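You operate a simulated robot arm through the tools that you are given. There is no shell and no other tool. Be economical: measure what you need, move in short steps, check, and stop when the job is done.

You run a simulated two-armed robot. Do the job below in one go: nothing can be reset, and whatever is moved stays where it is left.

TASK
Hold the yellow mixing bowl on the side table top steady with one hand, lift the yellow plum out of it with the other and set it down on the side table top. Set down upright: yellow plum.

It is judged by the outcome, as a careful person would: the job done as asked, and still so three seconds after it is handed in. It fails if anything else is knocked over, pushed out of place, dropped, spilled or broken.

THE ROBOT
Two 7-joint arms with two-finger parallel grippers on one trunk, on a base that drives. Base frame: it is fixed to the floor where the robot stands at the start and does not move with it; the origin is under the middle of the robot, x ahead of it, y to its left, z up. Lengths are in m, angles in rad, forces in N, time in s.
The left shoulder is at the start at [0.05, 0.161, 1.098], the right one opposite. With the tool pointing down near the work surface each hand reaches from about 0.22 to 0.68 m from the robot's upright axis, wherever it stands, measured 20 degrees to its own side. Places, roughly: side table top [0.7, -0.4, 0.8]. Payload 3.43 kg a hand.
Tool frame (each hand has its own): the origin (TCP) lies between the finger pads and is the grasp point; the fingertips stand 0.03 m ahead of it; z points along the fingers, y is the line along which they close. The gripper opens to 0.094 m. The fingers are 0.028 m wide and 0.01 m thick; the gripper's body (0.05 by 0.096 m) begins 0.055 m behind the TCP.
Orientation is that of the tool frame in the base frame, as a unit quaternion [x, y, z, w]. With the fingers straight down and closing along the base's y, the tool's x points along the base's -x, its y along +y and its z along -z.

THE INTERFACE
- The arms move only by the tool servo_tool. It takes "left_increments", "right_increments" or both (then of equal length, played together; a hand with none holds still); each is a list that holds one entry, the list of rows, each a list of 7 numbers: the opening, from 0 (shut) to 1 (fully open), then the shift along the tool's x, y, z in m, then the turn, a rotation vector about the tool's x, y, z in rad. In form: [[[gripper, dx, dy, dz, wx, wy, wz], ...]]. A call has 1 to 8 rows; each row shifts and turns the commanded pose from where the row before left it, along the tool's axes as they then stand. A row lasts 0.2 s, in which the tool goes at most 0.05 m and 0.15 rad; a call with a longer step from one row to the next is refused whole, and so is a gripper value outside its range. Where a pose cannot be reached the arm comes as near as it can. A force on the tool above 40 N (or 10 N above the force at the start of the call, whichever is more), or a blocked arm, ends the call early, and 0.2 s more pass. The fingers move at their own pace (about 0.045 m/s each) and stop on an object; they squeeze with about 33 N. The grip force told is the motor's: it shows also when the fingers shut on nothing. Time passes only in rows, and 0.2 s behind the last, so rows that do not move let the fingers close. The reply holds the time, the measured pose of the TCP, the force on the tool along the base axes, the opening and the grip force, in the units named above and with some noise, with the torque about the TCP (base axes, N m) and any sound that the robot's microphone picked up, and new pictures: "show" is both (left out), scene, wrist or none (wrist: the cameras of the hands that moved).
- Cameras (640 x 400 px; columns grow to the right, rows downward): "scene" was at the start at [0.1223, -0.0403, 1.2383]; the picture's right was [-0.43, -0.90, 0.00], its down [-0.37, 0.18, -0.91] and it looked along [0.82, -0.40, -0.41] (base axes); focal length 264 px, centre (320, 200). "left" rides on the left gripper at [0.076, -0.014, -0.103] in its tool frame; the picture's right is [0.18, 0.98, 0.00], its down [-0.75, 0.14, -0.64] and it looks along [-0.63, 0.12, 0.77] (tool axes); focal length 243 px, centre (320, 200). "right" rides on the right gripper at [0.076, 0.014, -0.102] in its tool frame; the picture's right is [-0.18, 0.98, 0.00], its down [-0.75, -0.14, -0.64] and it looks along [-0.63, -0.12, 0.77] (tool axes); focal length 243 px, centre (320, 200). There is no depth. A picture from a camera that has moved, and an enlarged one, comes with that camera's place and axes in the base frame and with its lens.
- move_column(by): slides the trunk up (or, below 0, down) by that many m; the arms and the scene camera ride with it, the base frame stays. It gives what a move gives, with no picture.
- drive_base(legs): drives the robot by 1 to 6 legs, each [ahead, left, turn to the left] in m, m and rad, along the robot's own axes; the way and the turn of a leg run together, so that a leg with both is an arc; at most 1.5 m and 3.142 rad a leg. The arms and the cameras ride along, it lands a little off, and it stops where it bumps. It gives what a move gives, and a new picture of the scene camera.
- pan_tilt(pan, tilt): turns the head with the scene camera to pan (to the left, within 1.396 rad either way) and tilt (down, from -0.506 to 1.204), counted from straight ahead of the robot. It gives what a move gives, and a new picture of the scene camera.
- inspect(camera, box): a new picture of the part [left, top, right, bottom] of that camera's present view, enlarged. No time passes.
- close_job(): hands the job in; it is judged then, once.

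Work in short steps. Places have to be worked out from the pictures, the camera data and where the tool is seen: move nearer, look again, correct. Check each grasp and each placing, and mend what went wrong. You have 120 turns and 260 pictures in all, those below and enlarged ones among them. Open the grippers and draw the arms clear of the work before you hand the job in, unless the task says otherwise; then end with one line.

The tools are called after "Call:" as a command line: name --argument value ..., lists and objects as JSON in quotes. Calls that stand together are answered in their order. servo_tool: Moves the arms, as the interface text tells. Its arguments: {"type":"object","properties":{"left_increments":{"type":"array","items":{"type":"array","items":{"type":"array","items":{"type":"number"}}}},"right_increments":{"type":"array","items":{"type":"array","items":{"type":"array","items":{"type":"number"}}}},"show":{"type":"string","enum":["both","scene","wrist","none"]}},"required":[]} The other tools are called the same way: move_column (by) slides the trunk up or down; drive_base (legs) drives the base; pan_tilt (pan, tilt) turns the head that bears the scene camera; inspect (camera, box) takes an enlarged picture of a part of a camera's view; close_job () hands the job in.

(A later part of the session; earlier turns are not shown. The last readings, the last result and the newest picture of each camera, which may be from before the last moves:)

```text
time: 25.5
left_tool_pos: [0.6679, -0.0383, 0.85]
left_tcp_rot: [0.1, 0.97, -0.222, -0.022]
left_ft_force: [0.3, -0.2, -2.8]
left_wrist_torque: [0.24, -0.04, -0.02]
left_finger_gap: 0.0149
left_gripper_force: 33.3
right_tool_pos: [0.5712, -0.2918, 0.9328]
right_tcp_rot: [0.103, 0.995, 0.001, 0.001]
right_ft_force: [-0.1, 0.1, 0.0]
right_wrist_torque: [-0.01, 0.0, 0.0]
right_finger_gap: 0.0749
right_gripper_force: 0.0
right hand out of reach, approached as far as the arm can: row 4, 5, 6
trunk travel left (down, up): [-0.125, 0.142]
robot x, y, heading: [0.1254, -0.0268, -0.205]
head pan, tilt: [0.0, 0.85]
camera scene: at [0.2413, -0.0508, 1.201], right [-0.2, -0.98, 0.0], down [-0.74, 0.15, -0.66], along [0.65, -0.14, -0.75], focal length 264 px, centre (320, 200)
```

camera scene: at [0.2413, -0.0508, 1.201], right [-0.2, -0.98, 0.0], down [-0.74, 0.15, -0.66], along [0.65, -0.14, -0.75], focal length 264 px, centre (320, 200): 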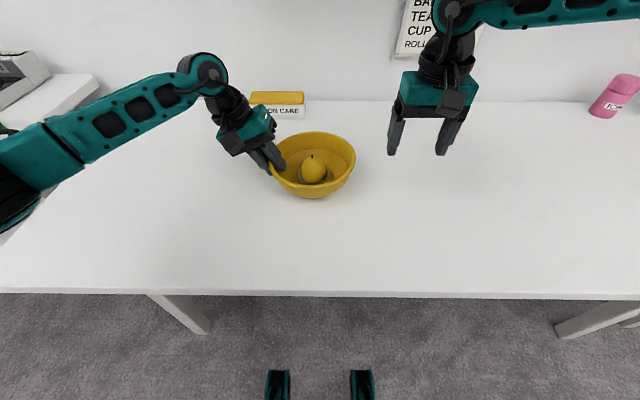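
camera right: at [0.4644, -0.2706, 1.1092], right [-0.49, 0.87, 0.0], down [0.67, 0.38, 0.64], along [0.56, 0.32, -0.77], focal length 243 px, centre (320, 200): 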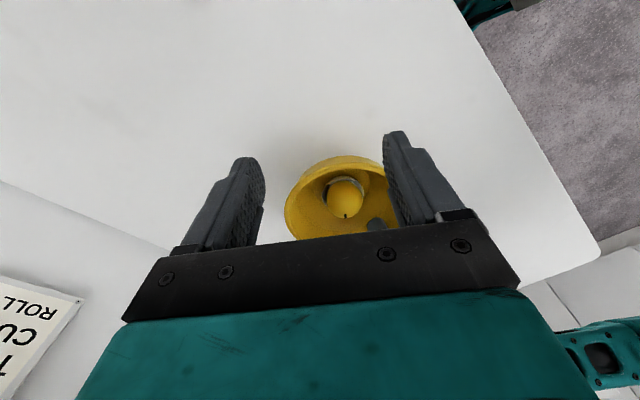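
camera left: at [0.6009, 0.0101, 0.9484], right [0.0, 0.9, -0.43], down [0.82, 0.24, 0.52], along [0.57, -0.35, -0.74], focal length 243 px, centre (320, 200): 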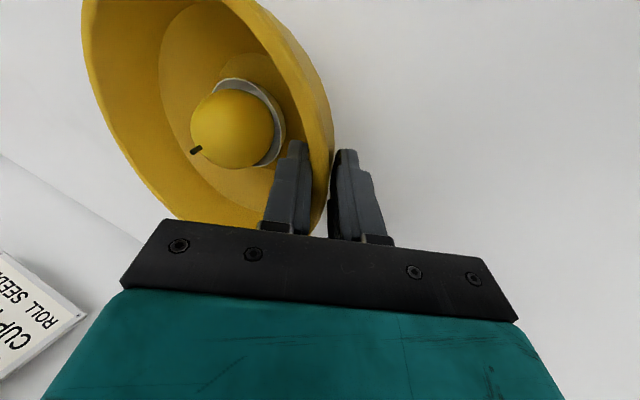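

The right arm's elbow can't follow this far left, so I'll stand differently. I release the bowl, lift both hands, and drive left so that the bowl lies in the right arm's zone.

Call:
servo_tool --left_increments '[[[0.2, 0, 0, 0, 0, 0, 0], [0.35, 0, 0, 0, 0, 0, 0], [0.35, 0, 0, 0, 0, 0, 0], [0.35, 0, 0, -0.03, 0, 0, 0], [0.35, 0, 0, -0.03, 0, 0, 0], [0.35, 0, 0, -0.04, 0, 0, 0], [0.35, 0, 0, -0.04, 0, 0, 0], [0.35, 0, 0, -0.04, 0, 0, 0]]]' --right_increments '[[[0.8, 0, -0.01, 0, 0, 0, 0], [0.8, 0, 0, 0, 0, 0, 0], [0.8, 0, 0, 0, 0, 0, 0], [0.8, 0, -0.01, -0.02, 0, 0, 0], [0.8, 0, -0.02, -0.02, 0, 0, 0], [0.8, 0, -0.02, -0.02, 0, 0, 0], [0.8, 0, -0.02, -0.02, 0, 0, 0], [0.8, 0, -0.02, 0, 0, 0, 0]]]' --show "scene"

```text
time: 27.3
left_tool_pos: [0.6847, 0.038, 1.0119]
left_tcp_rot: [0.101, 0.97, -0.221, -0.023]
left_ft_force: [0.0, -0.8, 0.7]
left_wrist_torque: [0.0, 0.0, 0.01]
left_finger_gap: 0.0332
left_gripper_force: 0.1
right_tool_pos: [0.5512, -0.3873, 1.0163]
right_tcp_rot: [0.102, 0.995, 0.001, -0.001]
right_ft_force: [0.6, -0.8, 1.0]
right_wrist_torque: [-0.04, 0.01, -0.01]
right_finger_gap: 0.0752
right_gripper_force: 0.0
trunk travel left (down, up): [-0.125, 0.142]
robot x, y, heading: [0.1287, -0.0224, -0.207]
head pan, tilt: [0.0, 0.85]
camera scene: at [0.2409, -0.0509, 1.201], right [-0.2, -0.98, 0.0], down [-0.74, 0.15, -0.66], along [0.65, -0.14, -0.75], focal length 264 px, centre (320, 200)
```

scene: 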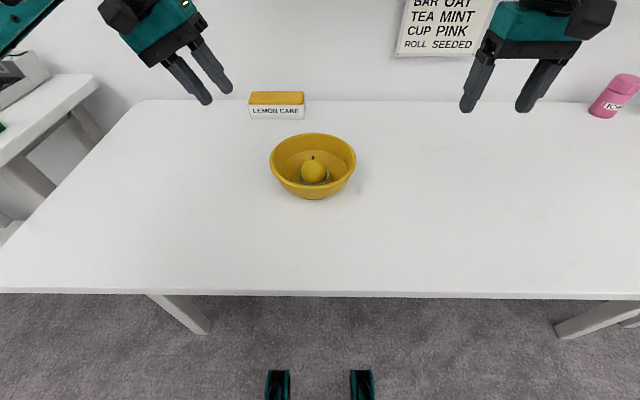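

Before driving, I bring the left hand inward at height. This tests its reach across and keeps it clear of the furniture on the left.

Call:
servo_tool --left_increments '[[[0.35, 0.005, -0.035, 0.01, 0, 0, 0], [0.35, 0.005, -0.035, 0.01, 0, 0, 0], [0.35, 0.005, -0.035, 0.01, 0, 0, 0], [0.35, 0.005, -0.035, 0.01, 0, 0, 0], [0.35, 0.005, -0.035, 0.01, 0, 0, 0]]]' --show "scene"

```text
time: 28.5
left_tool_pos: [0.6212, -0.1329, 1.0442]
left_tcp_rot: [0.1, 0.97, -0.221, -0.022]
left_ft_force: [-0.1, -0.1, 0.4]
left_wrist_torque: [0.03, 0.0, 0.0]
left_finger_gap: 0.0331
left_gripper_force: 0.1
right_tool_pos: [0.5513, -0.3874, 1.0156]
right_tcp_rot: [0.102, 0.995, 0.001, 0.0]
right_ft_force: [-0.4, -0.3, -0.3]
right_wrist_torque: [0.0, 0.0, 0.03]
right_finger_gap: 0.0751
right_gripper_force: 0.0
trunk travel left (down, up): [-0.125, 0.142]
robot x, y, heading: [0.1281, -0.026, -0.209]
head pan, tilt: [0.0, 0.85]
camera scene: at [0.241, -0.0512, 1.201], right [-0.2, -0.98, 0.0], down [-0.74, 0.15, -0.66], along [0.65, -0.14, -0.75], focal length 264 px, centre (320, 200)
```

scene: 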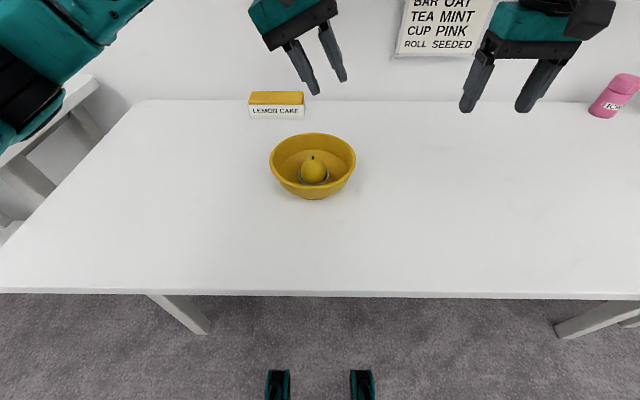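

The left arm reaches the centre line easily. I drive 0.21 m left and 0.04 m ahead.

Call:
drive_base --legs '[[0.0, 0.21, 0], [0.04, 0, 0]]'

Call:
inspect --camera "scene" --box '[300, 100, 540, 250]'

```text
time: 30.6
left_tool_pos: [0.7058, 0.0661, 1.0429]
left_tcp_rot: [0.1, 0.97, -0.222, -0.023]
left_ft_force: [-0.4, 0.6, -0.2]
left_wrist_torque: [0.01, 0.0, -0.07]
left_finger_gap: 0.0328
left_gripper_force: 0.0
right_tool_pos: [0.6361, -0.1893, 1.0156]
right_tcp_rot: [0.101, 0.995, 0.0, 0.0]
right_ft_force: [-0.1, -0.7, 0.2]
right_wrist_torque: [0.0, 0.01, -0.02]
right_finger_gap: 0.075
right_gripper_force: 0.0
trunk travel left (down, up): [-0.125, 0.142]
robot x, y, heading: [0.2102, 0.1683, -0.201]
head pan, tilt: [0.0, 0.85]
camera scene: at [0.3249, 0.1466, 1.2009], right [-0.2, -0.98, 0.0], down [-0.74, 0.15, -0.66], along [0.65, -0.13, -0.75], focal length 264 px, centre (320, 200)
```

scene: 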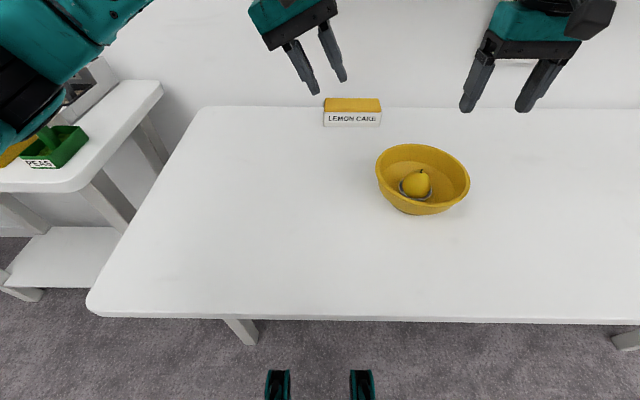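

```text
2.67 times, centred on (420, 175) of scene
camera zoom: at [0.3249, 0.1466, 1.2009], right [-0.2, -0.98, 0.0], down [-0.74, 0.15, -0.66], along [0.65, -0.13, -0.75], focal length 703 px, centre (53, 267)
```

zoom: 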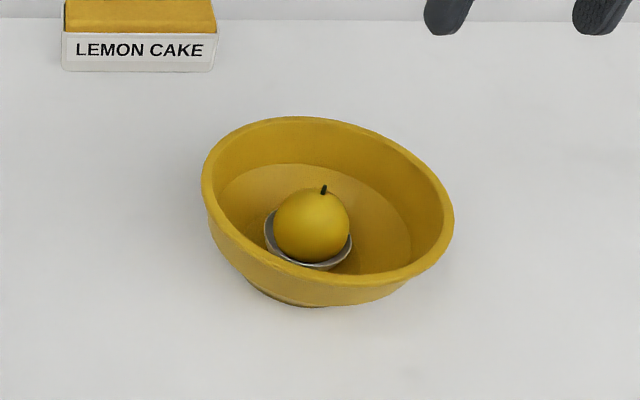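

The plum is at (0.648, -0.117), now 0.48 m ahead and 0.19 m right of me. I test the right hand over it, with yaw.

Call:
servo_tool --right_increments '[[[0.8, 0.001, 0.0243, 0, 0, 0, 0], [0.8, 0.001, 0.0243, 0, 0, 0, 0], [0.8, 0.001, 0.0243, 0, 0, 0, 0], [0.8, 0, 0, 0, 0, 0, -0.15], [0.8, 0, 0, 0, 0, 0, -0.15], [0.8, 0, 0, 0, 0, 0, -0.15], [0.8, 0, 0, 0, 0, 0, -0.15], [0.8, 0, 0, 0, 0, 0, -0.15]]]'

```text
time: 32.4
left_tool_pos: [0.7038, 0.0654, 1.044]
left_tcp_rot: [0.099, 0.97, -0.222, -0.023]
left_ft_force: [0.5, 0.8, 0.4]
left_wrist_torque: [0.01, -0.02, -0.01]
left_finger_gap: 0.0331
left_gripper_force: 0.0
right_tool_pos: [0.6426, -0.1124, 1.0158]
right_tcp_rot: [-0.268, 0.963, -0.001, 0.002]
right_ft_force: [0.3, 0.0, 0.4]
right_wrist_torque: [-0.02, 0.0, 0.0]
right_finger_gap: 0.0751
right_gripper_force: 0.1
right hand out of reach, approached as far as the arm can: row 8
trunk travel left (down, up): [-0.125, 0.142]
robot x, y, heading: [0.2147, 0.1704, -0.205]
head pan, tilt: [0.0, 0.85]
camera scene: at [0.3244, 0.1464, 1.201], right [-0.2, -0.98, 0.0], down [-0.74, 0.15, -0.66], along [0.65, -0.13, -0.75], focal length 264 px, centre (320, 200)
camera right: at [0.5697, -0.1383, 1.1192], right [-0.35, 0.94, 0.0], down [0.72, 0.27, 0.64], along [0.6, 0.22, -0.77], focal length 243 px, centre (320, 200)
```

scene: 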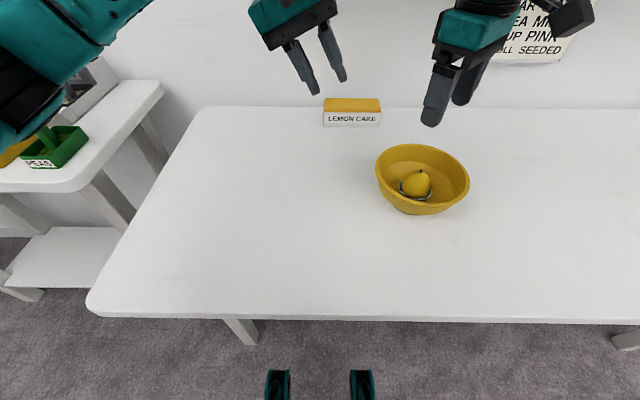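
right: 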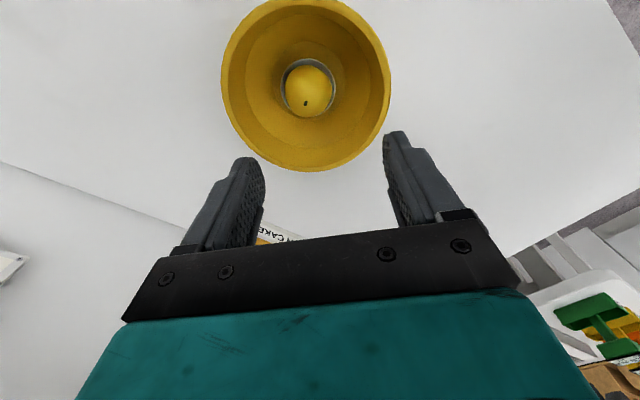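

Right hand reaches over the plum. Now the left hand: tilt it a bit more for clearance and come down towards the left rim, stopping above it.

Call:
servo_tool --left_increments '[[[0.35, 0.0, 0, 0, 0.15, 0, 0], [0.35, 0.005, 0.005, 0.035, 0, 0, 0], [0.35, 0.005, 0.005, 0.035, 0, 0, 0], [0.35, 0.005, 0.006, 0.035, 0, 0, 0], [0.35, 0.004, 0.006, 0.035, 0, 0, 0]]]'

Call:
inspect --camera "scene" --box '[300, 100, 540, 250]'

```text
time: 33.6
left_tool_pos: [0.6719, 0.0089, 0.9159]
left_tcp_rot: [0.097, 0.95, -0.294, -0.029]
left_ft_force: [-0.3, -0.5, 0.4]
left_wrist_torque: [0.0, 0.01, -0.02]
left_finger_gap: 0.0329
left_gripper_force: 0.1
right_tool_pos: [0.6426, -0.1109, 1.0152]
right_tcp_rot: [-0.268, 0.963, -0.001, 0.002]
right_ft_force: [0.2, 0.0, -0.8]
right_wrist_torque: [-0.02, -0.01, -0.01]
right_finger_gap: 0.0751
right_gripper_force: 0.1
trunk travel left (down, up): [-0.125, 0.142]
robot x, y, heading: [0.2082, 0.1708, -0.204]
head pan, tilt: [0.0, 0.85]
camera scene: at [0.3243, 0.1466, 1.201], right [-0.2, -0.98, 0.0], down [-0.74, 0.15, -0.66], along [0.65, -0.13, -0.75], focal length 264 px, centre (320, 200)
camera left: at [0.6088, 0.0717, 1.0086], right [-0.02, 0.83, -0.56], down [0.83, 0.32, 0.45], along [0.55, -0.46, -0.7], focal length 243 px, centre (320, 200)
```

scene: 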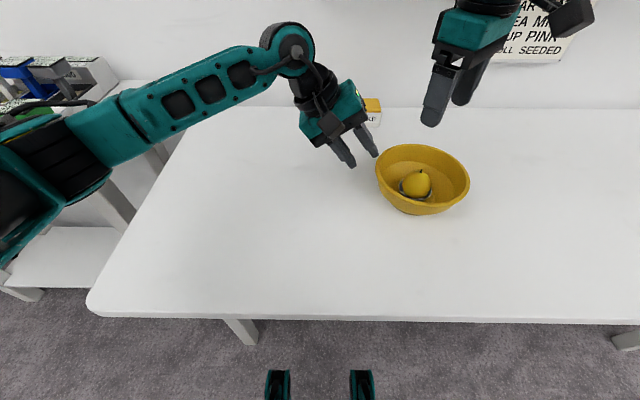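
left: 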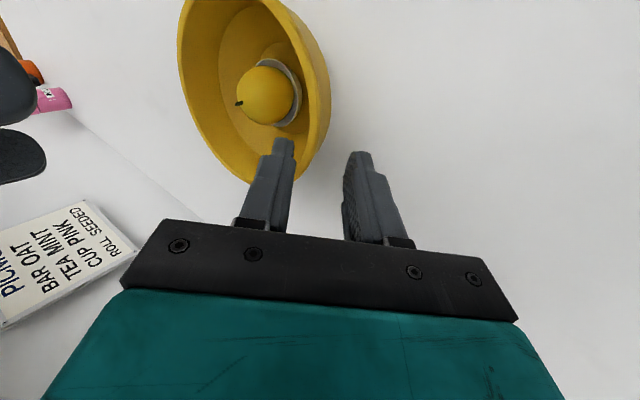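

```text
2.67 times, centred on (420, 175) of scene
camera zoom: at [0.3243, 0.1466, 1.201], right [-0.2, -0.98, 0.0], down [-0.74, 0.15, -0.66], along [0.65, -0.13, -0.75], focal length 703 px, centre (53, 267)
```

zoom: 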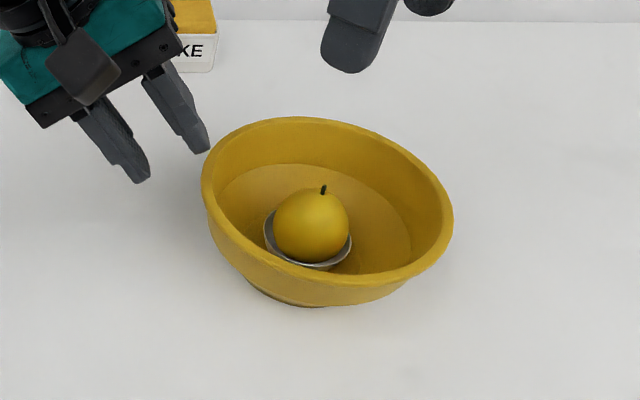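

The line of approach is right: about 8 cm further along the tool to the same rim grip as before. I go in two stages.

Call:
servo_tool --left_increments '[[[0.35, 0, 0, 0.02, 0, 0, 0], [0.35, 0, -0.001, 0.02, 0, 0, 0], [0.35, 0, 0, 0.02, 0, 0, 0]]]' --show "wrist"

Call:
inspect --camera "scene" --box '[300, 100, 540, 250]'

```text
time: 34.4
left_tool_pos: [0.6658, -0.0248, 0.8667]
left_tcp_rot: [0.098, 0.951, -0.293, -0.03]
left_ft_force: [-0.4, -0.4, -0.5]
left_wrist_torque: [-0.01, 0.0, -0.02]
left_finger_gap: 0.0328
left_gripper_force: 0.0
right_tool_pos: [0.6435, -0.112, 1.0171]
right_tcp_rot: [-0.268, 0.963, -0.001, 0.001]
right_ft_force: [0.0, 0.2, -0.3]
right_wrist_torque: [-0.02, -0.05, -0.03]
right_finger_gap: 0.0753
right_gripper_force: 0.1
trunk travel left (down, up): [-0.125, 0.142]
robot x, y, heading: [0.2115, 0.1718, -0.207]
head pan, tilt: [0.0, 0.85]
camera left: at [0.6033, 0.0375, 0.9587], right [-0.02, 0.83, -0.55], down [0.83, 0.32, 0.45], along [0.55, -0.46, -0.7], focal length 243 px, centre (320, 200)
```

left: 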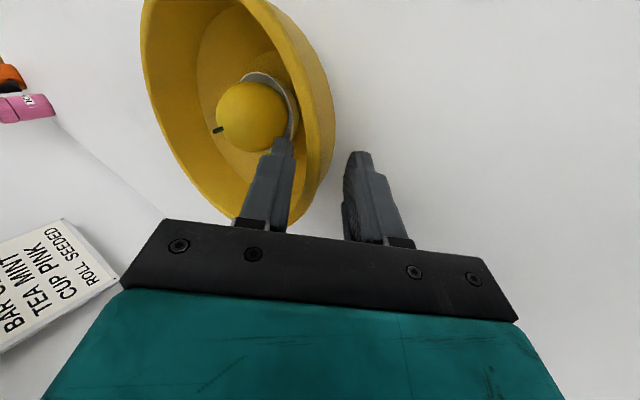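

```text
2.67 times, centred on (420, 175) of scene
camera zoom: at [0.3243, 0.1467, 1.201], right [-0.2, -0.98, 0.0], down [-0.74, 0.15, -0.66], along [0.65, -0.13, -0.75], focal length 703 px, centre (53, 267)
```

zoom: 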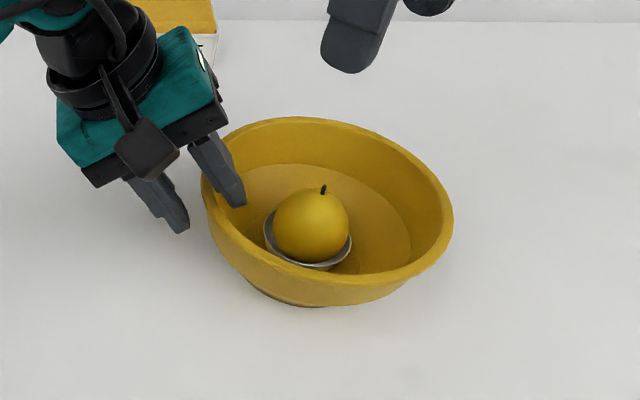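

The wall is between the fingers. I go the last 1.7 cm and close in stages.

Call:
servo_tool --left_increments '[[[0.35, 0, 0, 0.017, 0, 0, 0], [0.25, 0, 0, 0, 0, 0, 0], [0.2, 0, 0, 0, 0, 0, 0], [0.16, 0, 0, 0, 0, 0, 0], [0.1, 0, 0, 0, 0, 0, 0], [0.0, 0, 0, 0, 0, 0, 0], [0.0, 0, 0, 0, 0, 0, 0]]]' --show "wrist"

Call:
inspect --camera "scene" --box '[300, 100, 540, 250]'

```text
time: 36.0
left_tool_pos: [0.6664, -0.0349, 0.8518]
left_tcp_rot: [0.097, 0.951, -0.293, -0.031]
left_ft_force: [-0.7, 0.4, -2.7]
left_wrist_torque: [0.27, 0.0, -0.03]
left_finger_gap: 0.015
left_gripper_force: 33.0
right_tool_pos: [0.6428, -0.1108, 1.0156]
right_tcp_rot: [-0.268, 0.963, -0.001, 0.001]
right_ft_force: [0.0, -0.2, -0.1]
right_wrist_torque: [-0.02, 0.01, 0.01]
right_finger_gap: 0.0752
right_gripper_force: 0.1
trunk travel left (down, up): [-0.125, 0.142]
robot x, y, heading: [0.2127, 0.1695, -0.204]
head pan, tilt: [0.0, 0.85]
camera left: at [0.6021, 0.0283, 0.9453], right [-0.02, 0.83, -0.55], down [0.83, 0.32, 0.45], along [0.55, -0.46, -0.7], focal length 243 px, centre (320, 200)
```

left: 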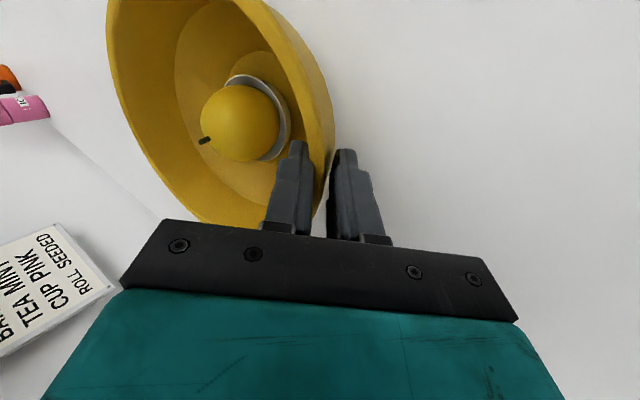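

```text
2.67 times, centred on (420, 175) of scene
camera zoom: at [0.3244, 0.1466, 1.201], right [-0.2, -0.98, 0.0], down [-0.74, 0.15, -0.66], along [0.65, -0.13, -0.75], focal length 703 px, centre (53, 267)
```

zoom: 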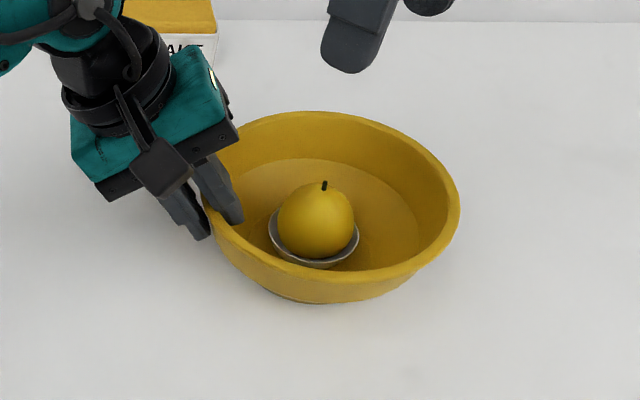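

The grip is firm, but the bowl tilted a few degrees with its right side raised, following the finger angle. I rotate the hand back slightly to let it sit flat.

Call:
servo_tool --left_increments '[[[0.0, 0, 0, 0, -0.03, 0, 0], [0.0, 0, 0, 0, -0.03, 0, 0]]]' --show "none"

Call:
inspect --camera "scene" --box '[300, 100, 540, 250]'

```text
time: 36.6
left_tool_pos: [0.6663, -0.0342, 0.8542]
left_tcp_rot: [0.099, 0.958, -0.267, -0.027]
left_ft_force: [-0.4, -1.2, 2.6]
left_wrist_torque: [-0.08, 0.01, 0.03]
left_finger_gap: 0.0149
left_gripper_force: 32.9
right_tool_pos: [0.6422, -0.1118, 1.0158]
right_tcp_rot: [-0.269, 0.963, 0.0, 0.001]
right_ft_force: [0.2, 0.0, 0.3]
right_wrist_torque: [0.03, 0.01, 0.01]
right_finger_gap: 0.0753
right_gripper_force: 0.1
trunk travel left (down, up): [-0.125, 0.142]
robot x, y, heading: [0.206, 0.168, -0.205]
head pan, tilt: [0.0, 0.85]
```

```text
2.67 times, centred on (420, 175) of scene
camera zoom: at [0.3241, 0.1466, 1.2011], right [-0.2, -0.98, 0.0], down [-0.74, 0.15, -0.66], along [0.65, -0.13, -0.75], focal length 703 px, centre (53, 267)
```

zoom: 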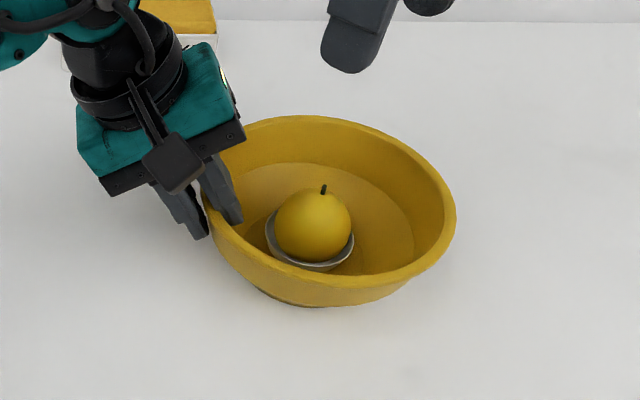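

The bowl sits flat again and the hand presses only lightly. I bring the right hand down to just above the plum, correcting by a centimetre.

Call:
servo_tool --right_increments '[[[0.85, -0.001, -0.005, 0.03, 0, 0, 0], [0.85, 0, -0.005, 0.03, 0, 0, 0], [0.85, 0, 0, 0.025, 0, 0, 0]]]'

Call:
inspect --camera "scene" --box '[300, 100, 540, 250]'

```text
time: 37.4
left_tool_pos: [0.6663, -0.0339, 0.854]
left_tcp_rot: [0.099, 0.959, -0.266, -0.026]
left_ft_force: [-0.4, 0.3, 7.5]
left_wrist_torque: [-0.13, 0.0, 0.03]
left_finger_gap: 0.015
left_gripper_force: 33.1
right_tool_pos: [0.6412, -0.1116, 0.931]
right_tcp_rot: [-0.27, 0.963, -0.001, 0.0]
right_ft_force: [0.0, -0.1, 0.0]
right_wrist_torque: [-0.03, 0.01, 0.02]
right_finger_gap: 0.0799
right_gripper_force: 0.1
right hand out of reach, approached as far as the arm can: row 1, 2
trunk travel left (down, up): [-0.125, 0.142]
robot x, y, heading: [0.2089, 0.1731, -0.205]
head pan, tilt: [0.0, 0.85]
camera scene: at [0.3239, 0.147, 1.2011], right [-0.2, -0.98, 0.0], down [-0.74, 0.15, -0.66], along [0.65, -0.13, -0.75], focal length 264 px, centre (320, 200)
camera right: at [0.5683, -0.1383, 1.0348], right [-0.35, 0.94, 0.0], down [0.72, 0.27, 0.64], along [0.6, 0.23, -0.77], focal length 243 px, centre (320, 200)
```

scene: 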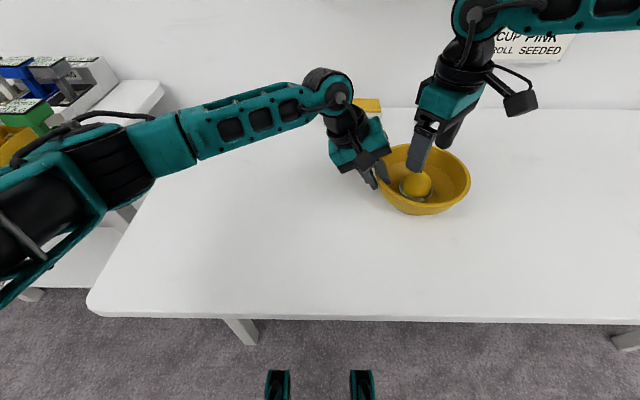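
right: 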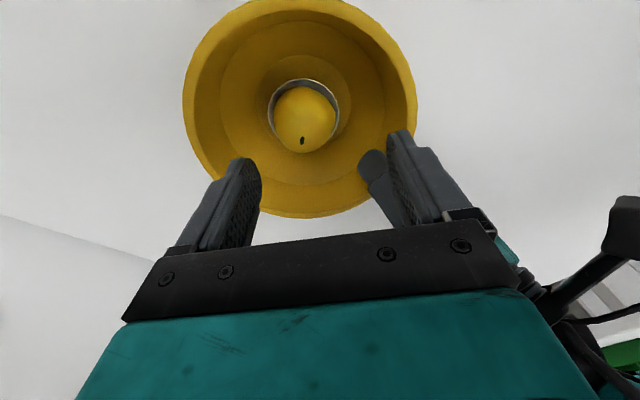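

```text
2.67 times, centred on (420, 175) of scene
camera zoom: at [0.3239, 0.147, 1.2011], right [-0.2, -0.98, 0.0], down [-0.74, 0.15, -0.66], along [0.65, -0.13, -0.75], focal length 703 px, centre (53, 267)
```

zoom: 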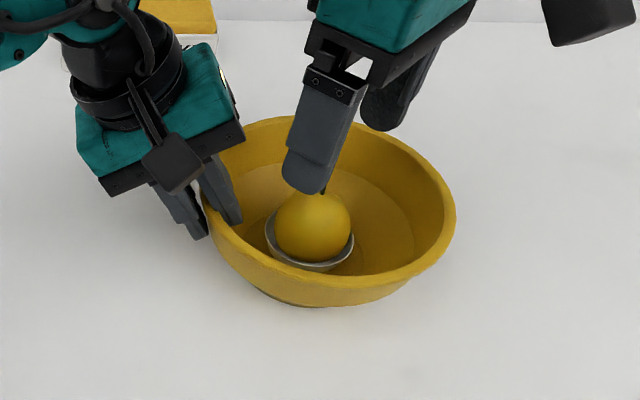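

The plum is 1.3 cm along the closing axis from the hand's centre, and the last lateral step was limited. I ease the yaw slightly and shift again.

Call:
servo_tool --right_increments '[[[0.85, 0, 0, 0, 0, 0, 0.12], [0.85, -0.001, -0.007, 0, 0, 0, 0], [0.85, -0.001, -0.006, 0, 0, 0, 0]]]' --show "wrist"

```text
time: 38.2
left_tool_pos: [0.6659, -0.0333, 0.8538]
left_tcp_rot: [0.098, 0.959, -0.266, -0.026]
left_ft_force: [1.0, 0.7, 9.5]
left_wrist_torque: [-0.17, -0.01, 0.05]
left_finger_gap: 0.0148
left_gripper_force: 34.1
right_tool_pos: [0.6492, -0.1238, 0.9301]
right_tcp_rot: [-0.212, 0.977, 0.0, 0.0]
right_ft_force: [0.3, 0.4, 0.1]
right_wrist_torque: [-0.01, 0.0, -0.01]
right_finger_gap: 0.0798
right_gripper_force: 0.1
trunk travel left (down, up): [-0.125, 0.142]
robot x, y, heading: [0.2118, 0.1716, -0.202]
head pan, tilt: [0.0, 0.85]
camera right: at [0.5731, -0.1412, 1.035], right [-0.24, 0.97, 0.0], down [0.74, 0.18, 0.64], along [0.62, 0.15, -0.77], focal length 243 px, centre (320, 200)
```

right: 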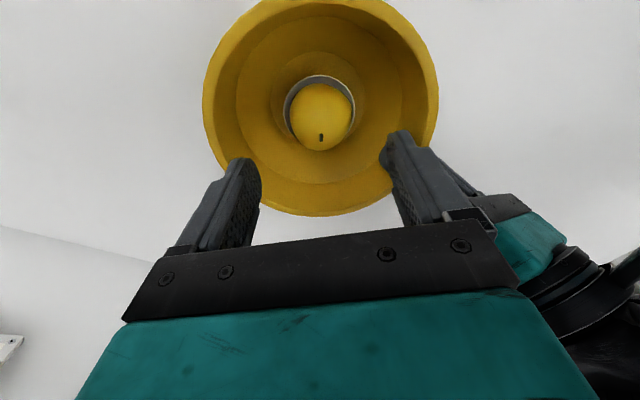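

The right hand is now centred over the plum. I lower it to z 0.87 and check both cameras before going to grasp depth.

Call:
servo_tool --right_increments '[[[0.8, -0.001, 0.002, 0.02, 0, 0, 0], [0.8, 0, 0, 0.02, 0, 0, 0], [0.8, 0, 0, 0.015, 0, 0, 0]]]' --show "wrist"

Call:
inspect --camera "scene" --box '[340, 120, 500, 220]'

```text
time: 39.0
left_tool_pos: [0.6658, -0.0331, 0.8541]
left_tcp_rot: [0.097, 0.959, -0.265, -0.026]
left_ft_force: [2.3, 2.6, 9.5]
left_wrist_torque: [-0.12, -0.08, 0.08]
left_finger_gap: 0.0147
left_gripper_force: 33.5
right_tool_pos: [0.6497, -0.1218, 0.8772]
right_tcp_rot: [-0.211, 0.978, 0.0, 0.001]
right_ft_force: [0.3, 0.6, 1.2]
right_wrist_torque: [0.0, 0.01, -0.02]
right_finger_gap: 0.0754
right_gripper_force: 0.0
trunk travel left (down, up): [-0.125, 0.142]
robot x, y, heading: [0.2083, 0.1706, -0.202]
head pan, tilt: [0.0, 0.85]
camera right: at [0.5732, -0.1393, 0.9805], right [-0.24, 0.97, 0.0], down [0.74, 0.18, 0.64], along [0.62, 0.15, -0.77], focal length 243 px, centre (320, 200)
```

right: 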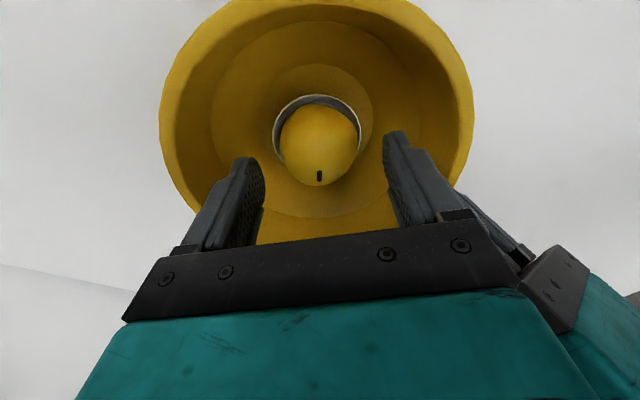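

```text
4.00 times, centred on (420, 170) of scene
camera zoom: at [0.3238, 0.1473, 1.2011], right [-0.2, -0.98, 0.0], down [-0.74, 0.15, -0.66], along [0.65, -0.13, -0.75], focal length 1054 px, centre (-80, 320)
```

zoom: 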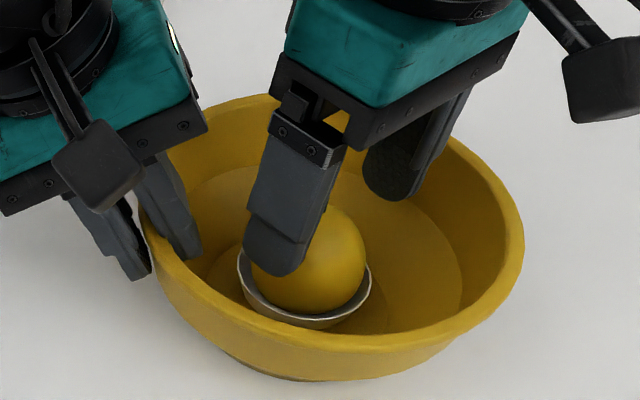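

Both views show the plum centred between the fingers. I go down 2 cm more, staying just above the cup's rim, and close.

Call:
servo_tool --right_increments '[[[0.8, 0, 0, 0.011, 0, 0, 0], [0.8, 0, 0, 0.011, 0, 0, 0], [0.7, 0, 0, 0, 0, 0, 0], [0.6, 0, 0, 0, 0, 0, 0], [0.5, 0, 0, 0, 0, 0, 0], [0.4, 0, 0, 0, 0, 0, 0], [0.4, 0, 0, 0, 0, 0, 0]]]' --show "wrist"

Call:
inspect --camera "scene" --box '[340, 120, 500, 220]'

```text
time: 40.6
left_tool_pos: [0.6659, -0.0337, 0.8544]
left_tcp_rot: [0.098, 0.959, -0.265, -0.026]
left_ft_force: [2.4, 4.9, 11.0]
left_wrist_torque: [0.09, -0.13, 0.13]
left_finger_gap: 0.0147
left_gripper_force: 33.4
right_tool_pos: [0.6424, -0.1261, 0.8577]
right_tcp_rot: [-0.212, 0.977, -0.001, 0.001]
right_ft_force: [-0.4, -0.4, 0.4]
right_wrist_torque: [-0.01, 0.0, -0.01]
right_finger_gap: 0.0507
right_gripper_force: 32.8
right hand out of reach, approached as far as the arm can: row 1, 2
trunk travel left (down, up): [-0.125, 0.142]
robot x, y, heading: [0.2094, 0.171, -0.206]
head pan, tilt: [0.0, 0.85]
camera right: at [0.5663, -0.1437, 0.9612], right [-0.24, 0.97, 0.0], down [0.74, 0.18, 0.64], along [0.63, 0.15, -0.77], focal length 243 px, centre (320, 200)
```

right: 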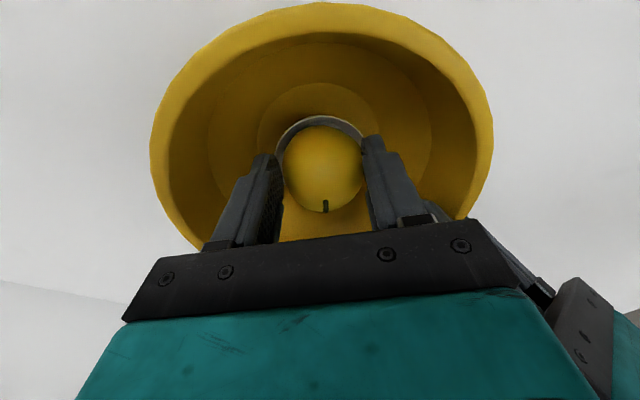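

```text
4.00 times, centred on (420, 170) of scene
camera zoom: at [0.3238, 0.1475, 1.2011], right [-0.2, -0.98, 0.0], down [-0.74, 0.15, -0.66], along [0.65, -0.13, -0.75], focal length 1054 px, centre (-80, 320)
```

zoom: 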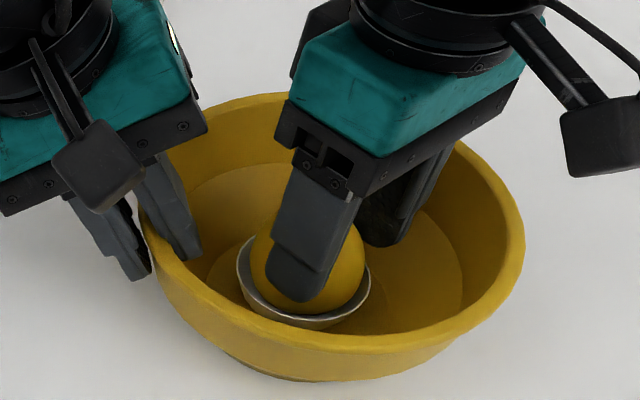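

The plum is gripped with a 51 mm gap at 33 N. I lift slowly and check that it comes out while the bowl stays.

Call:
servo_tool --right_increments '[[[0.4, 0, 0, -0.01, 0, 0, 0], [0.4, 0, 0, -0.01, 0, 0, 0], [0.4, 0, 0, -0.015, 0, 0, 0]]]' --show "wrist"

Call:
inspect --camera "scene" --box '[340, 120, 500, 220]'

```text
time: 41.4
left_tool_pos: [0.6643, -0.0336, 0.8534]
left_tcp_rot: [0.099, 0.959, -0.265, -0.027]
left_ft_force: [1.1, 2.2, 8.6]
left_wrist_torque: [-0.12, -0.04, 0.05]
left_finger_gap: 0.0145
left_gripper_force: 32.8
right_tool_pos: [0.6435, -0.1248, 0.894]
right_tcp_rot: [-0.212, 0.977, -0.001, 0.0]
right_ft_force: [0.5, -0.2, 0.0]
right_wrist_torque: [0.0, 0.02, -0.01]
right_finger_gap: 0.0505
right_gripper_force: 33.4
trunk travel left (down, up): [-0.125, 0.142]
robot x, y, heading: [0.2067, 0.1708, -0.204]
head pan, tilt: [0.0, 0.85]
camera right: at [0.5669, -0.1431, 0.9963], right [-0.24, 0.97, 0.0], down [0.74, 0.18, 0.64], along [0.62, 0.15, -0.77], focal length 243 px, centre (320, 200)
```

right: 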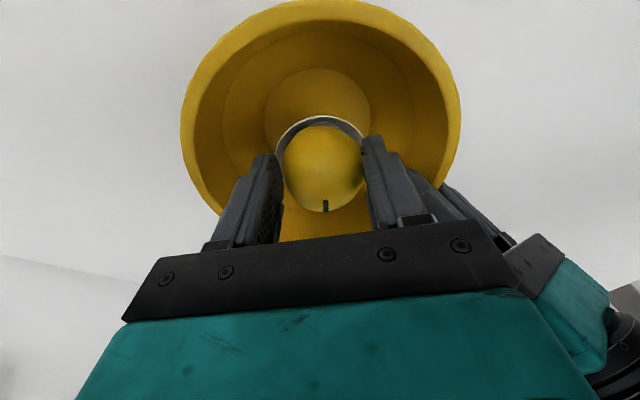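

```text
4.00 times, centred on (420, 170) of scene
camera zoom: at [0.3239, 0.1472, 1.201], right [-0.2, -0.98, 0.0], down [-0.74, 0.15, -0.66], along [0.65, -0.13, -0.75], focal length 1054 px, centre (-80, 320)
```

zoom: 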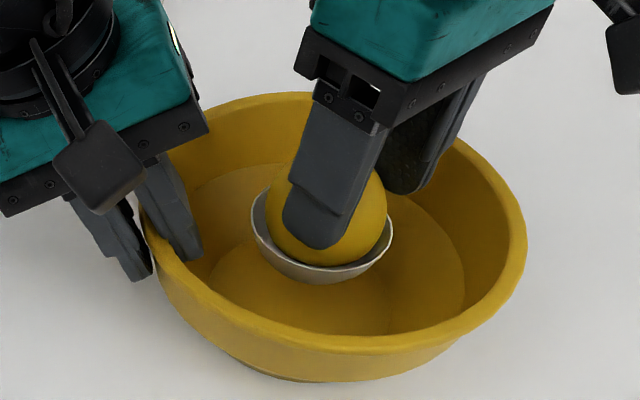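

The plum rises together with its small cup, which seems to be its stand, while the bowl stays put. I lift clear of the rim and inspect.

Call:
servo_tool --right_increments '[[[0.4, 0, 0, -0.02, 0, 0, 0], [0.4, 0, 0, -0.02, 0, 0, 0], [0.4, 0, 0, -0.02, 0, 0, 0], [0.4, 0, 0, -0.02, 0, 0, 0]]]' --show "wrist"

Call:
inspect --camera "scene" --box '[360, 80, 520, 220]'

```text
time: 42.4
left_tool_pos: [0.6646, -0.0332, 0.8532]
left_tcp_rot: [0.099, 0.959, -0.265, -0.027]
left_ft_force: [-0.1, 2.1, 7.2]
left_wrist_torque: [-0.01, 0.05, -0.01]
left_finger_gap: 0.0145
left_gripper_force: 33.3
right_tool_pos: [0.6424, -0.1251, 0.974]
right_tcp_rot: [-0.212, 0.977, 0.0, 0.0]
right_ft_force: [0.0, 1.0, -1.5]
right_wrist_torque: [0.01, 0.01, 0.0]
right_finger_gap: 0.0507
right_gripper_force: 33.2
trunk travel left (down, up): [-0.125, 0.142]
robot x, y, heading: [0.2089, 0.1715, -0.204]
head pan, tilt: [0.0, 0.85]
camera right: at [0.5669, -0.142, 1.077], right [-0.24, 0.97, 0.0], down [0.74, 0.18, 0.64], along [0.62, 0.15, -0.77], focal length 243 px, centre (320, 200)
```

right: 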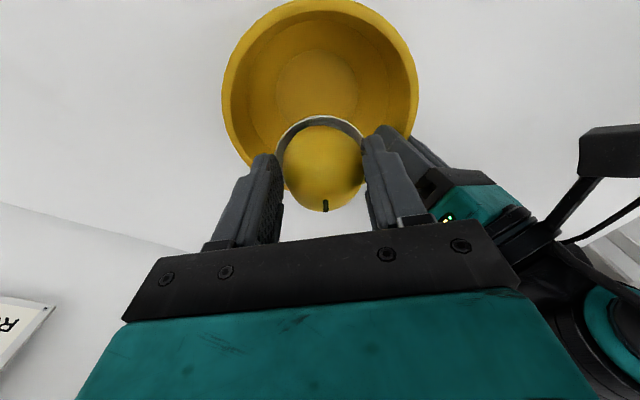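

```text
2.86 times, centred on (440, 150) of scene
camera zoom: at [0.3238, 0.1471, 1.2011], right [-0.2, -0.98, 0.0], down [-0.74, 0.15, -0.66], along [0.65, -0.13, -0.75], focal length 753 px, centre (-23, 343)
```

zoom: 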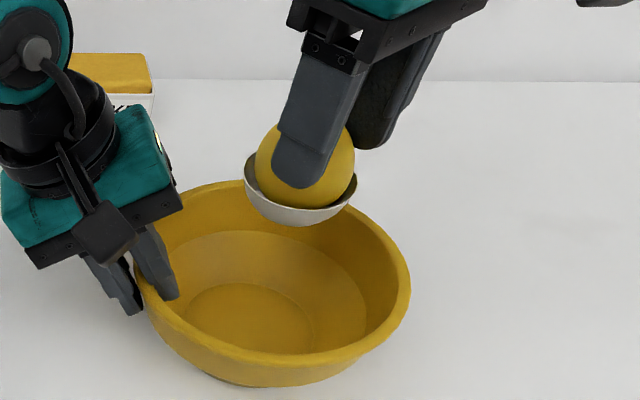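

The bowl is empty and held; the plum with its cup hangs upright. I carry it 0.17 m right over clear table.

Call:
servo_tool --right_increments '[[[0.4, 0.02, -0.0275, 0, 0, 0, 0], [0.4, 0.02, -0.0275, 0, 0, 0, 0], [0.4, 0.02, -0.0275, 0, 0, 0, 0], [0.4, 0.02, -0.0275, 0, 0, 0, 0], [0.4, 0.02, -0.0275, 0, 0, 0, 0], [0.4, 0, 0, 0.03, 0, 0, 0], [0.4, 0, 0, 0.03, 0, 0, 0]]]' --show "scene"

Call:
inspect --camera "scene" --box '[440, 80, 640, 240]'

```text
time: 44.0
left_tool_pos: [0.6662, -0.0328, 0.8523]
left_tcp_rot: [0.096, 0.959, -0.264, -0.025]
left_ft_force: [3.8, 6.4, 4.2]
left_wrist_torque: [0.21, -0.02, 0.2]
left_finger_gap: 0.0141
left_gripper_force: 32.7
right_tool_pos: [0.564, -0.2086, 0.9093]
right_tcp_rot: [-0.21, 0.978, -0.001, -0.001]
right_ft_force: [-6.0, -9.6, 3.3]
right_wrist_torque: [-0.3, 0.19, -0.02]
right_finger_gap: 0.0503
right_gripper_force: 33.5
right hand out of reach, approached as far as the arm can: row 2, 3, 4, 5
trunk travel left (down, up): [-0.125, 0.142]
robot x, y, heading: [0.2089, 0.1729, -0.201]
head pan, tilt: [0.0, 0.85]
camera scene: at [0.3234, 0.1468, 1.2013], right [-0.2, -0.98, 0.0], down [-0.73, 0.15, -0.66], along [0.65, -0.13, -0.75], focal length 264 px, centre (320, 200)
```

scene: 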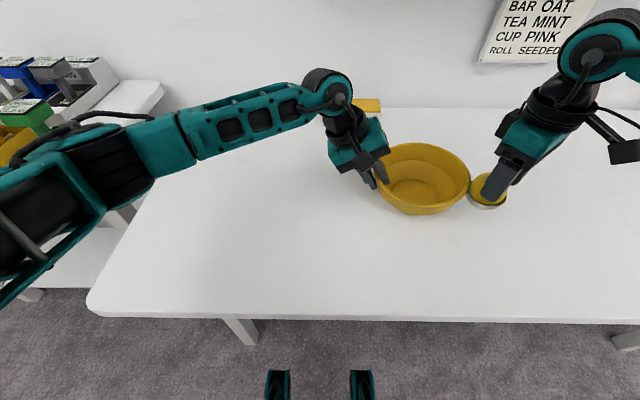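

```text
2.50 times, centred on (540, 160) of scene
camera zoom: at [0.3234, 0.1468, 1.2013], right [-0.2, -0.98, 0.0], down [-0.73, 0.15, -0.66], along [0.65, -0.13, -0.75], focal length 659 px, centre (-230, 300)
```

zoom: 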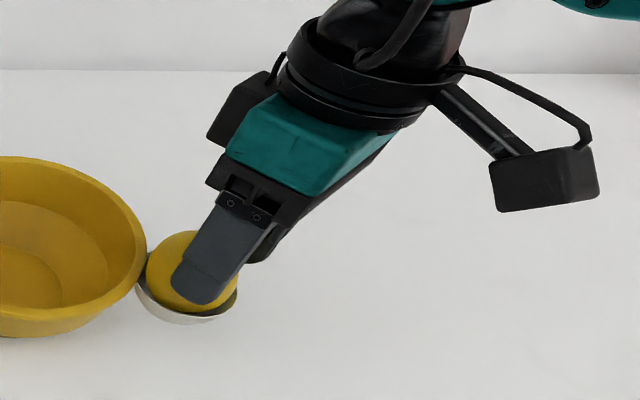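

The sideways move was cut short by reach and the cup now leans on the outside of the rim. I lift straight up at once and look.

Call:
servo_tool --right_increments '[[[0.4, 0, 0, -0.02, 0, 0, 0], [0.4, 0, 0, -0.03, 0, 0, 0], [0.4, 0, 0, -0.02, 0, 0, 0]]]' --show "scene"

Call:
inspect --camera "scene" --box '[340, 60, 580, 240]'

```text
time: 44.8
left_tool_pos: [0.6653, -0.0339, 0.8531]
left_tcp_rot: [0.097, 0.959, -0.265, -0.027]
left_ft_force: [0.3, 0.0, -1.8]
left_wrist_torque: [0.16, -0.02, -0.02]
left_finger_gap: 0.0143
left_gripper_force: 33.4
right_tool_pos: [0.5649, -0.2067, 0.9802]
right_tcp_rot: [-0.21, 0.978, 0.0, 0.0]
right_ft_force: [0.9, 0.3, -1.7]
right_wrist_torque: [0.01, 0.03, -0.04]
right_finger_gap: 0.0502
right_gripper_force: 32.8
trunk travel left (down, up): [-0.125, 0.142]
robot x, y, heading: [0.2067, 0.1721, -0.202]
head pan, tilt: [0.0, 0.85]
camera scene: at [0.3244, 0.1467, 1.2009], right [-0.2, -0.98, 0.0], down [-0.74, 0.15, -0.66], along [0.65, -0.13, -0.75], focal length 264 px, centre (320, 200)
```

scene: 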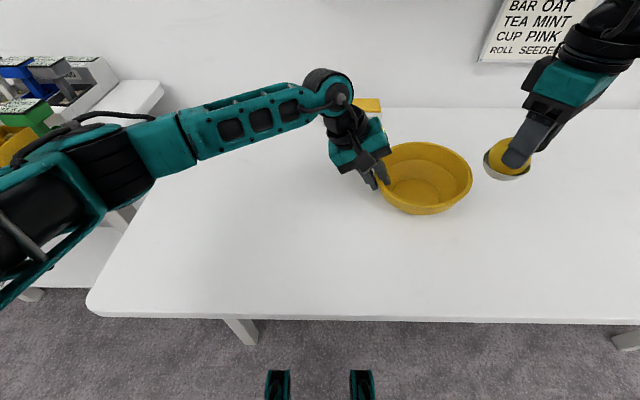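

```text
2.22 times, centred on (460, 150) of scene
camera zoom: at [0.3244, 0.1467, 1.2009], right [-0.2, -0.98, 0.0], down [-0.74, 0.15, -0.66], along [0.65, -0.13, -0.75], focal length 586 px, centre (9, 311)
```

zoom: 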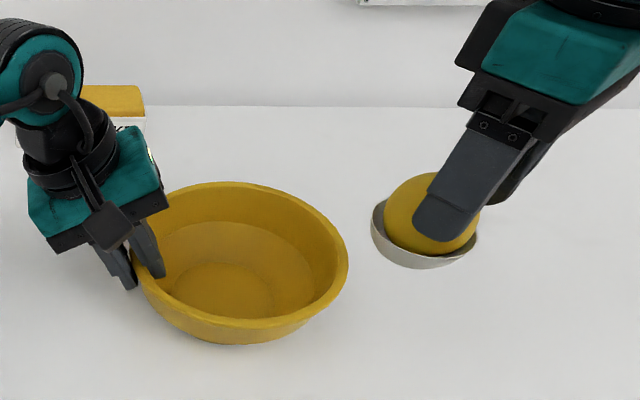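

Bowl undisturbed, plum still held and upright. I undo the yaw at height, then move ahead and right over clear table.

Call:
servo_tool --right_increments '[[[0.4, 0, 0, 0, 0, 0, 0.15], [0.4, 0, 0, 0, 0, 0, 0.15], [0.4, 0, 0, 0, 0, 0, 0.15], [0.4, 0, 0, 0, 0, 0, 0.15], [0.4, -0.02, -0.025, 0, 0, 0, 0], [0.4, -0.02, -0.025, 0, 0, 0, 0], [0.4, -0.01, -0.025, 0, 0, 0, 0], [0.4, 0, 0, 0, 0, 0, 0]]]'

```text
time: 46.6
left_tool_pos: [0.6663, -0.0334, 0.8527]
left_tcp_rot: [0.098, 0.959, -0.265, -0.027]
left_ft_force: [0.1, 0.4, -2.4]
left_wrist_torque: [0.13, -0.01, 0.04]
left_finger_gap: 0.0141
left_gripper_force: 32.6
right_tool_pos: [0.6033, -0.287, 0.9805]
right_tcp_rot: [0.086, 0.996, 0.001, 0.0]
right_ft_force: [-0.3, -0.6, -1.1]
right_wrist_torque: [-0.04, 0.03, 0.01]
right_finger_gap: 0.05
right_gripper_force: 33.1
trunk travel left (down, up): [-0.125, 0.142]
robot x, y, heading: [0.2118, 0.1719, -0.208]
head pan, tilt: [0.0, 0.85]
camera scene: at [0.3244, 0.1466, 1.201], right [-0.2, -0.98, 0.0], down [-0.74, 0.15, -0.66], along [0.65, -0.13, -0.75], focal length 264 px, centre (320, 200)
camera right: at [0.5301, -0.2609, 1.083], right [0.35, 0.94, 0.0], down [0.72, -0.27, 0.64], along [0.6, -0.22, -0.77], focal length 243 px, centre (320, 200)
```

scene: 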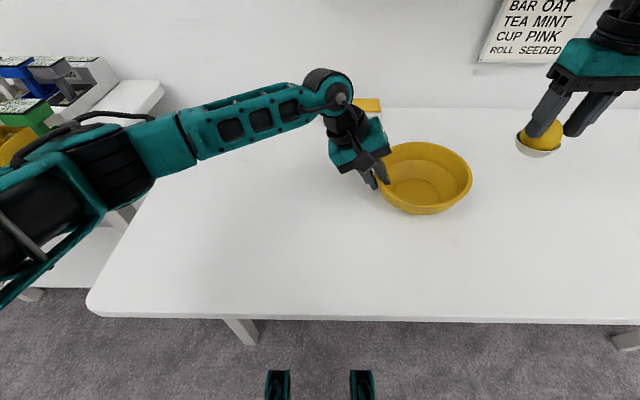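
right: 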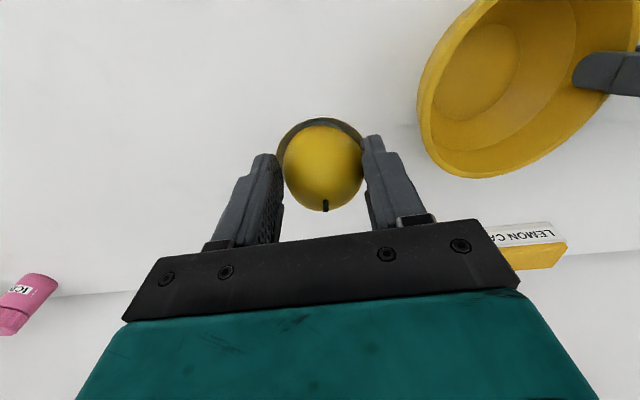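

Reached, 0.17 m from the bowl's centre with clear table below. I lower to z 0.875 and then go in small steps.

Call:
servo_tool --right_increments '[[[0.4, 0, 0, 0.03, 0, 0, 0], [0.4, 0, 0, 0.03, 0, 0, 0], [0.4, 0, 0, 0.03, 0, 0, 0], [0.4, 0, 0, 0.015, 0, 0, 0]]]' --show "none"

Call:
inspect --camera "scene" --box '[440, 80, 640, 240]'

```text
time: 47.6
left_tool_pos: [0.6651, -0.0334, 0.8537]
left_tcp_rot: [0.099, 0.959, -0.264, -0.027]
left_ft_force: [0.2, -0.1, -2.0]
left_wrist_torque: [0.15, -0.04, -0.03]
left_finger_gap: 0.0143
left_gripper_force: 33.0
right_tool_pos: [0.6009, -0.2904, 0.874]
right_tcp_rot: [0.085, 0.996, 0.001, 0.001]
right_ft_force: [0.4, 0.5, -1.3]
right_wrist_torque: [-0.01, -0.01, 0.02]
right_finger_gap: 0.0501
right_gripper_force: 33.1
trunk travel left (down, up): [-0.125, 0.142]
robot x, y, heading: [0.2098, 0.1689, -0.205]
head pan, tilt: [0.0, 0.85]
```

```text
2.50 times, centred on (540, 160) of scene
camera zoom: at [0.3245, 0.1466, 1.201], right [-0.2, -0.98, 0.0], down [-0.74, 0.15, -0.66], along [0.65, -0.13, -0.75], focal length 659 px, centre (-230, 300)
```

zoom: 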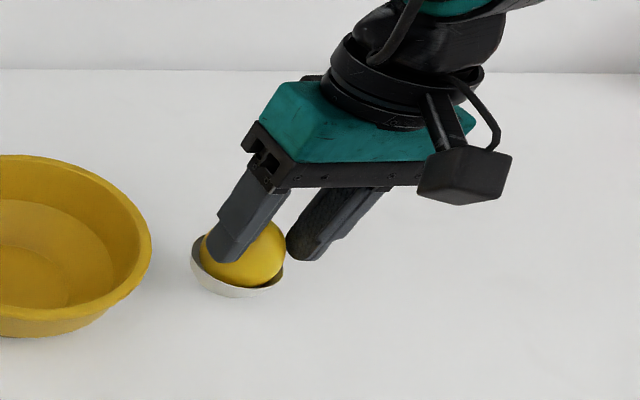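

The plum hangs a few centimetres above the table. I descend in small steps until the force shows contact.

Call:
servo_tool --right_increments '[[[0.4, 0, 0, 0.006, 0, 0, 0], [0.4, 0, 0, 0.006, 0, 0, 0], [0.4, 0, 0, 0.006, 0, 0, 0], [0.4, 0, 0, 0.004, 0, 0, 0], [0.4, 0, 0, 0.0, 0, 0, 0]]]' --show "none"

Call:
inspect --camera "scene" --box '[440, 80, 640, 240]'

```text
time: 48.8
left_tool_pos: [0.6658, -0.0331, 0.8527]
left_tcp_rot: [0.098, 0.959, -0.265, -0.027]
left_ft_force: [0.0, -0.5, -2.3]
left_wrist_torque: [0.17, -0.02, 0.0]
left_finger_gap: 0.0141
left_gripper_force: 33.0
right_tool_pos: [0.6009, -0.2891, 0.8519]
right_tcp_rot: [0.086, 0.996, -0.001, 0.0]
right_ft_force: [-0.2, 0.2, -0.7]
right_wrist_torque: [0.01, -0.03, -0.04]
right_finger_gap: 0.0502
right_gripper_force: 32.9
trunk travel left (down, up): [-0.125, 0.142]
robot x, y, heading: [0.2099, 0.1707, -0.2]
head pan, tilt: [0.0, 0.85]
```

```text
2.50 times, centred on (540, 160) of scene
camera zoom: at [0.3244, 0.1466, 1.201], right [-0.2, -0.98, 0.0], down [-0.74, 0.15, -0.66], along [0.65, -0.13, -0.75], focal length 659 px, centre (-230, 300)
```

zoom: 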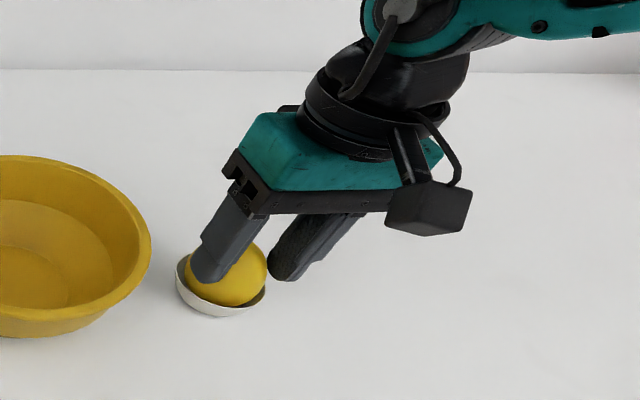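

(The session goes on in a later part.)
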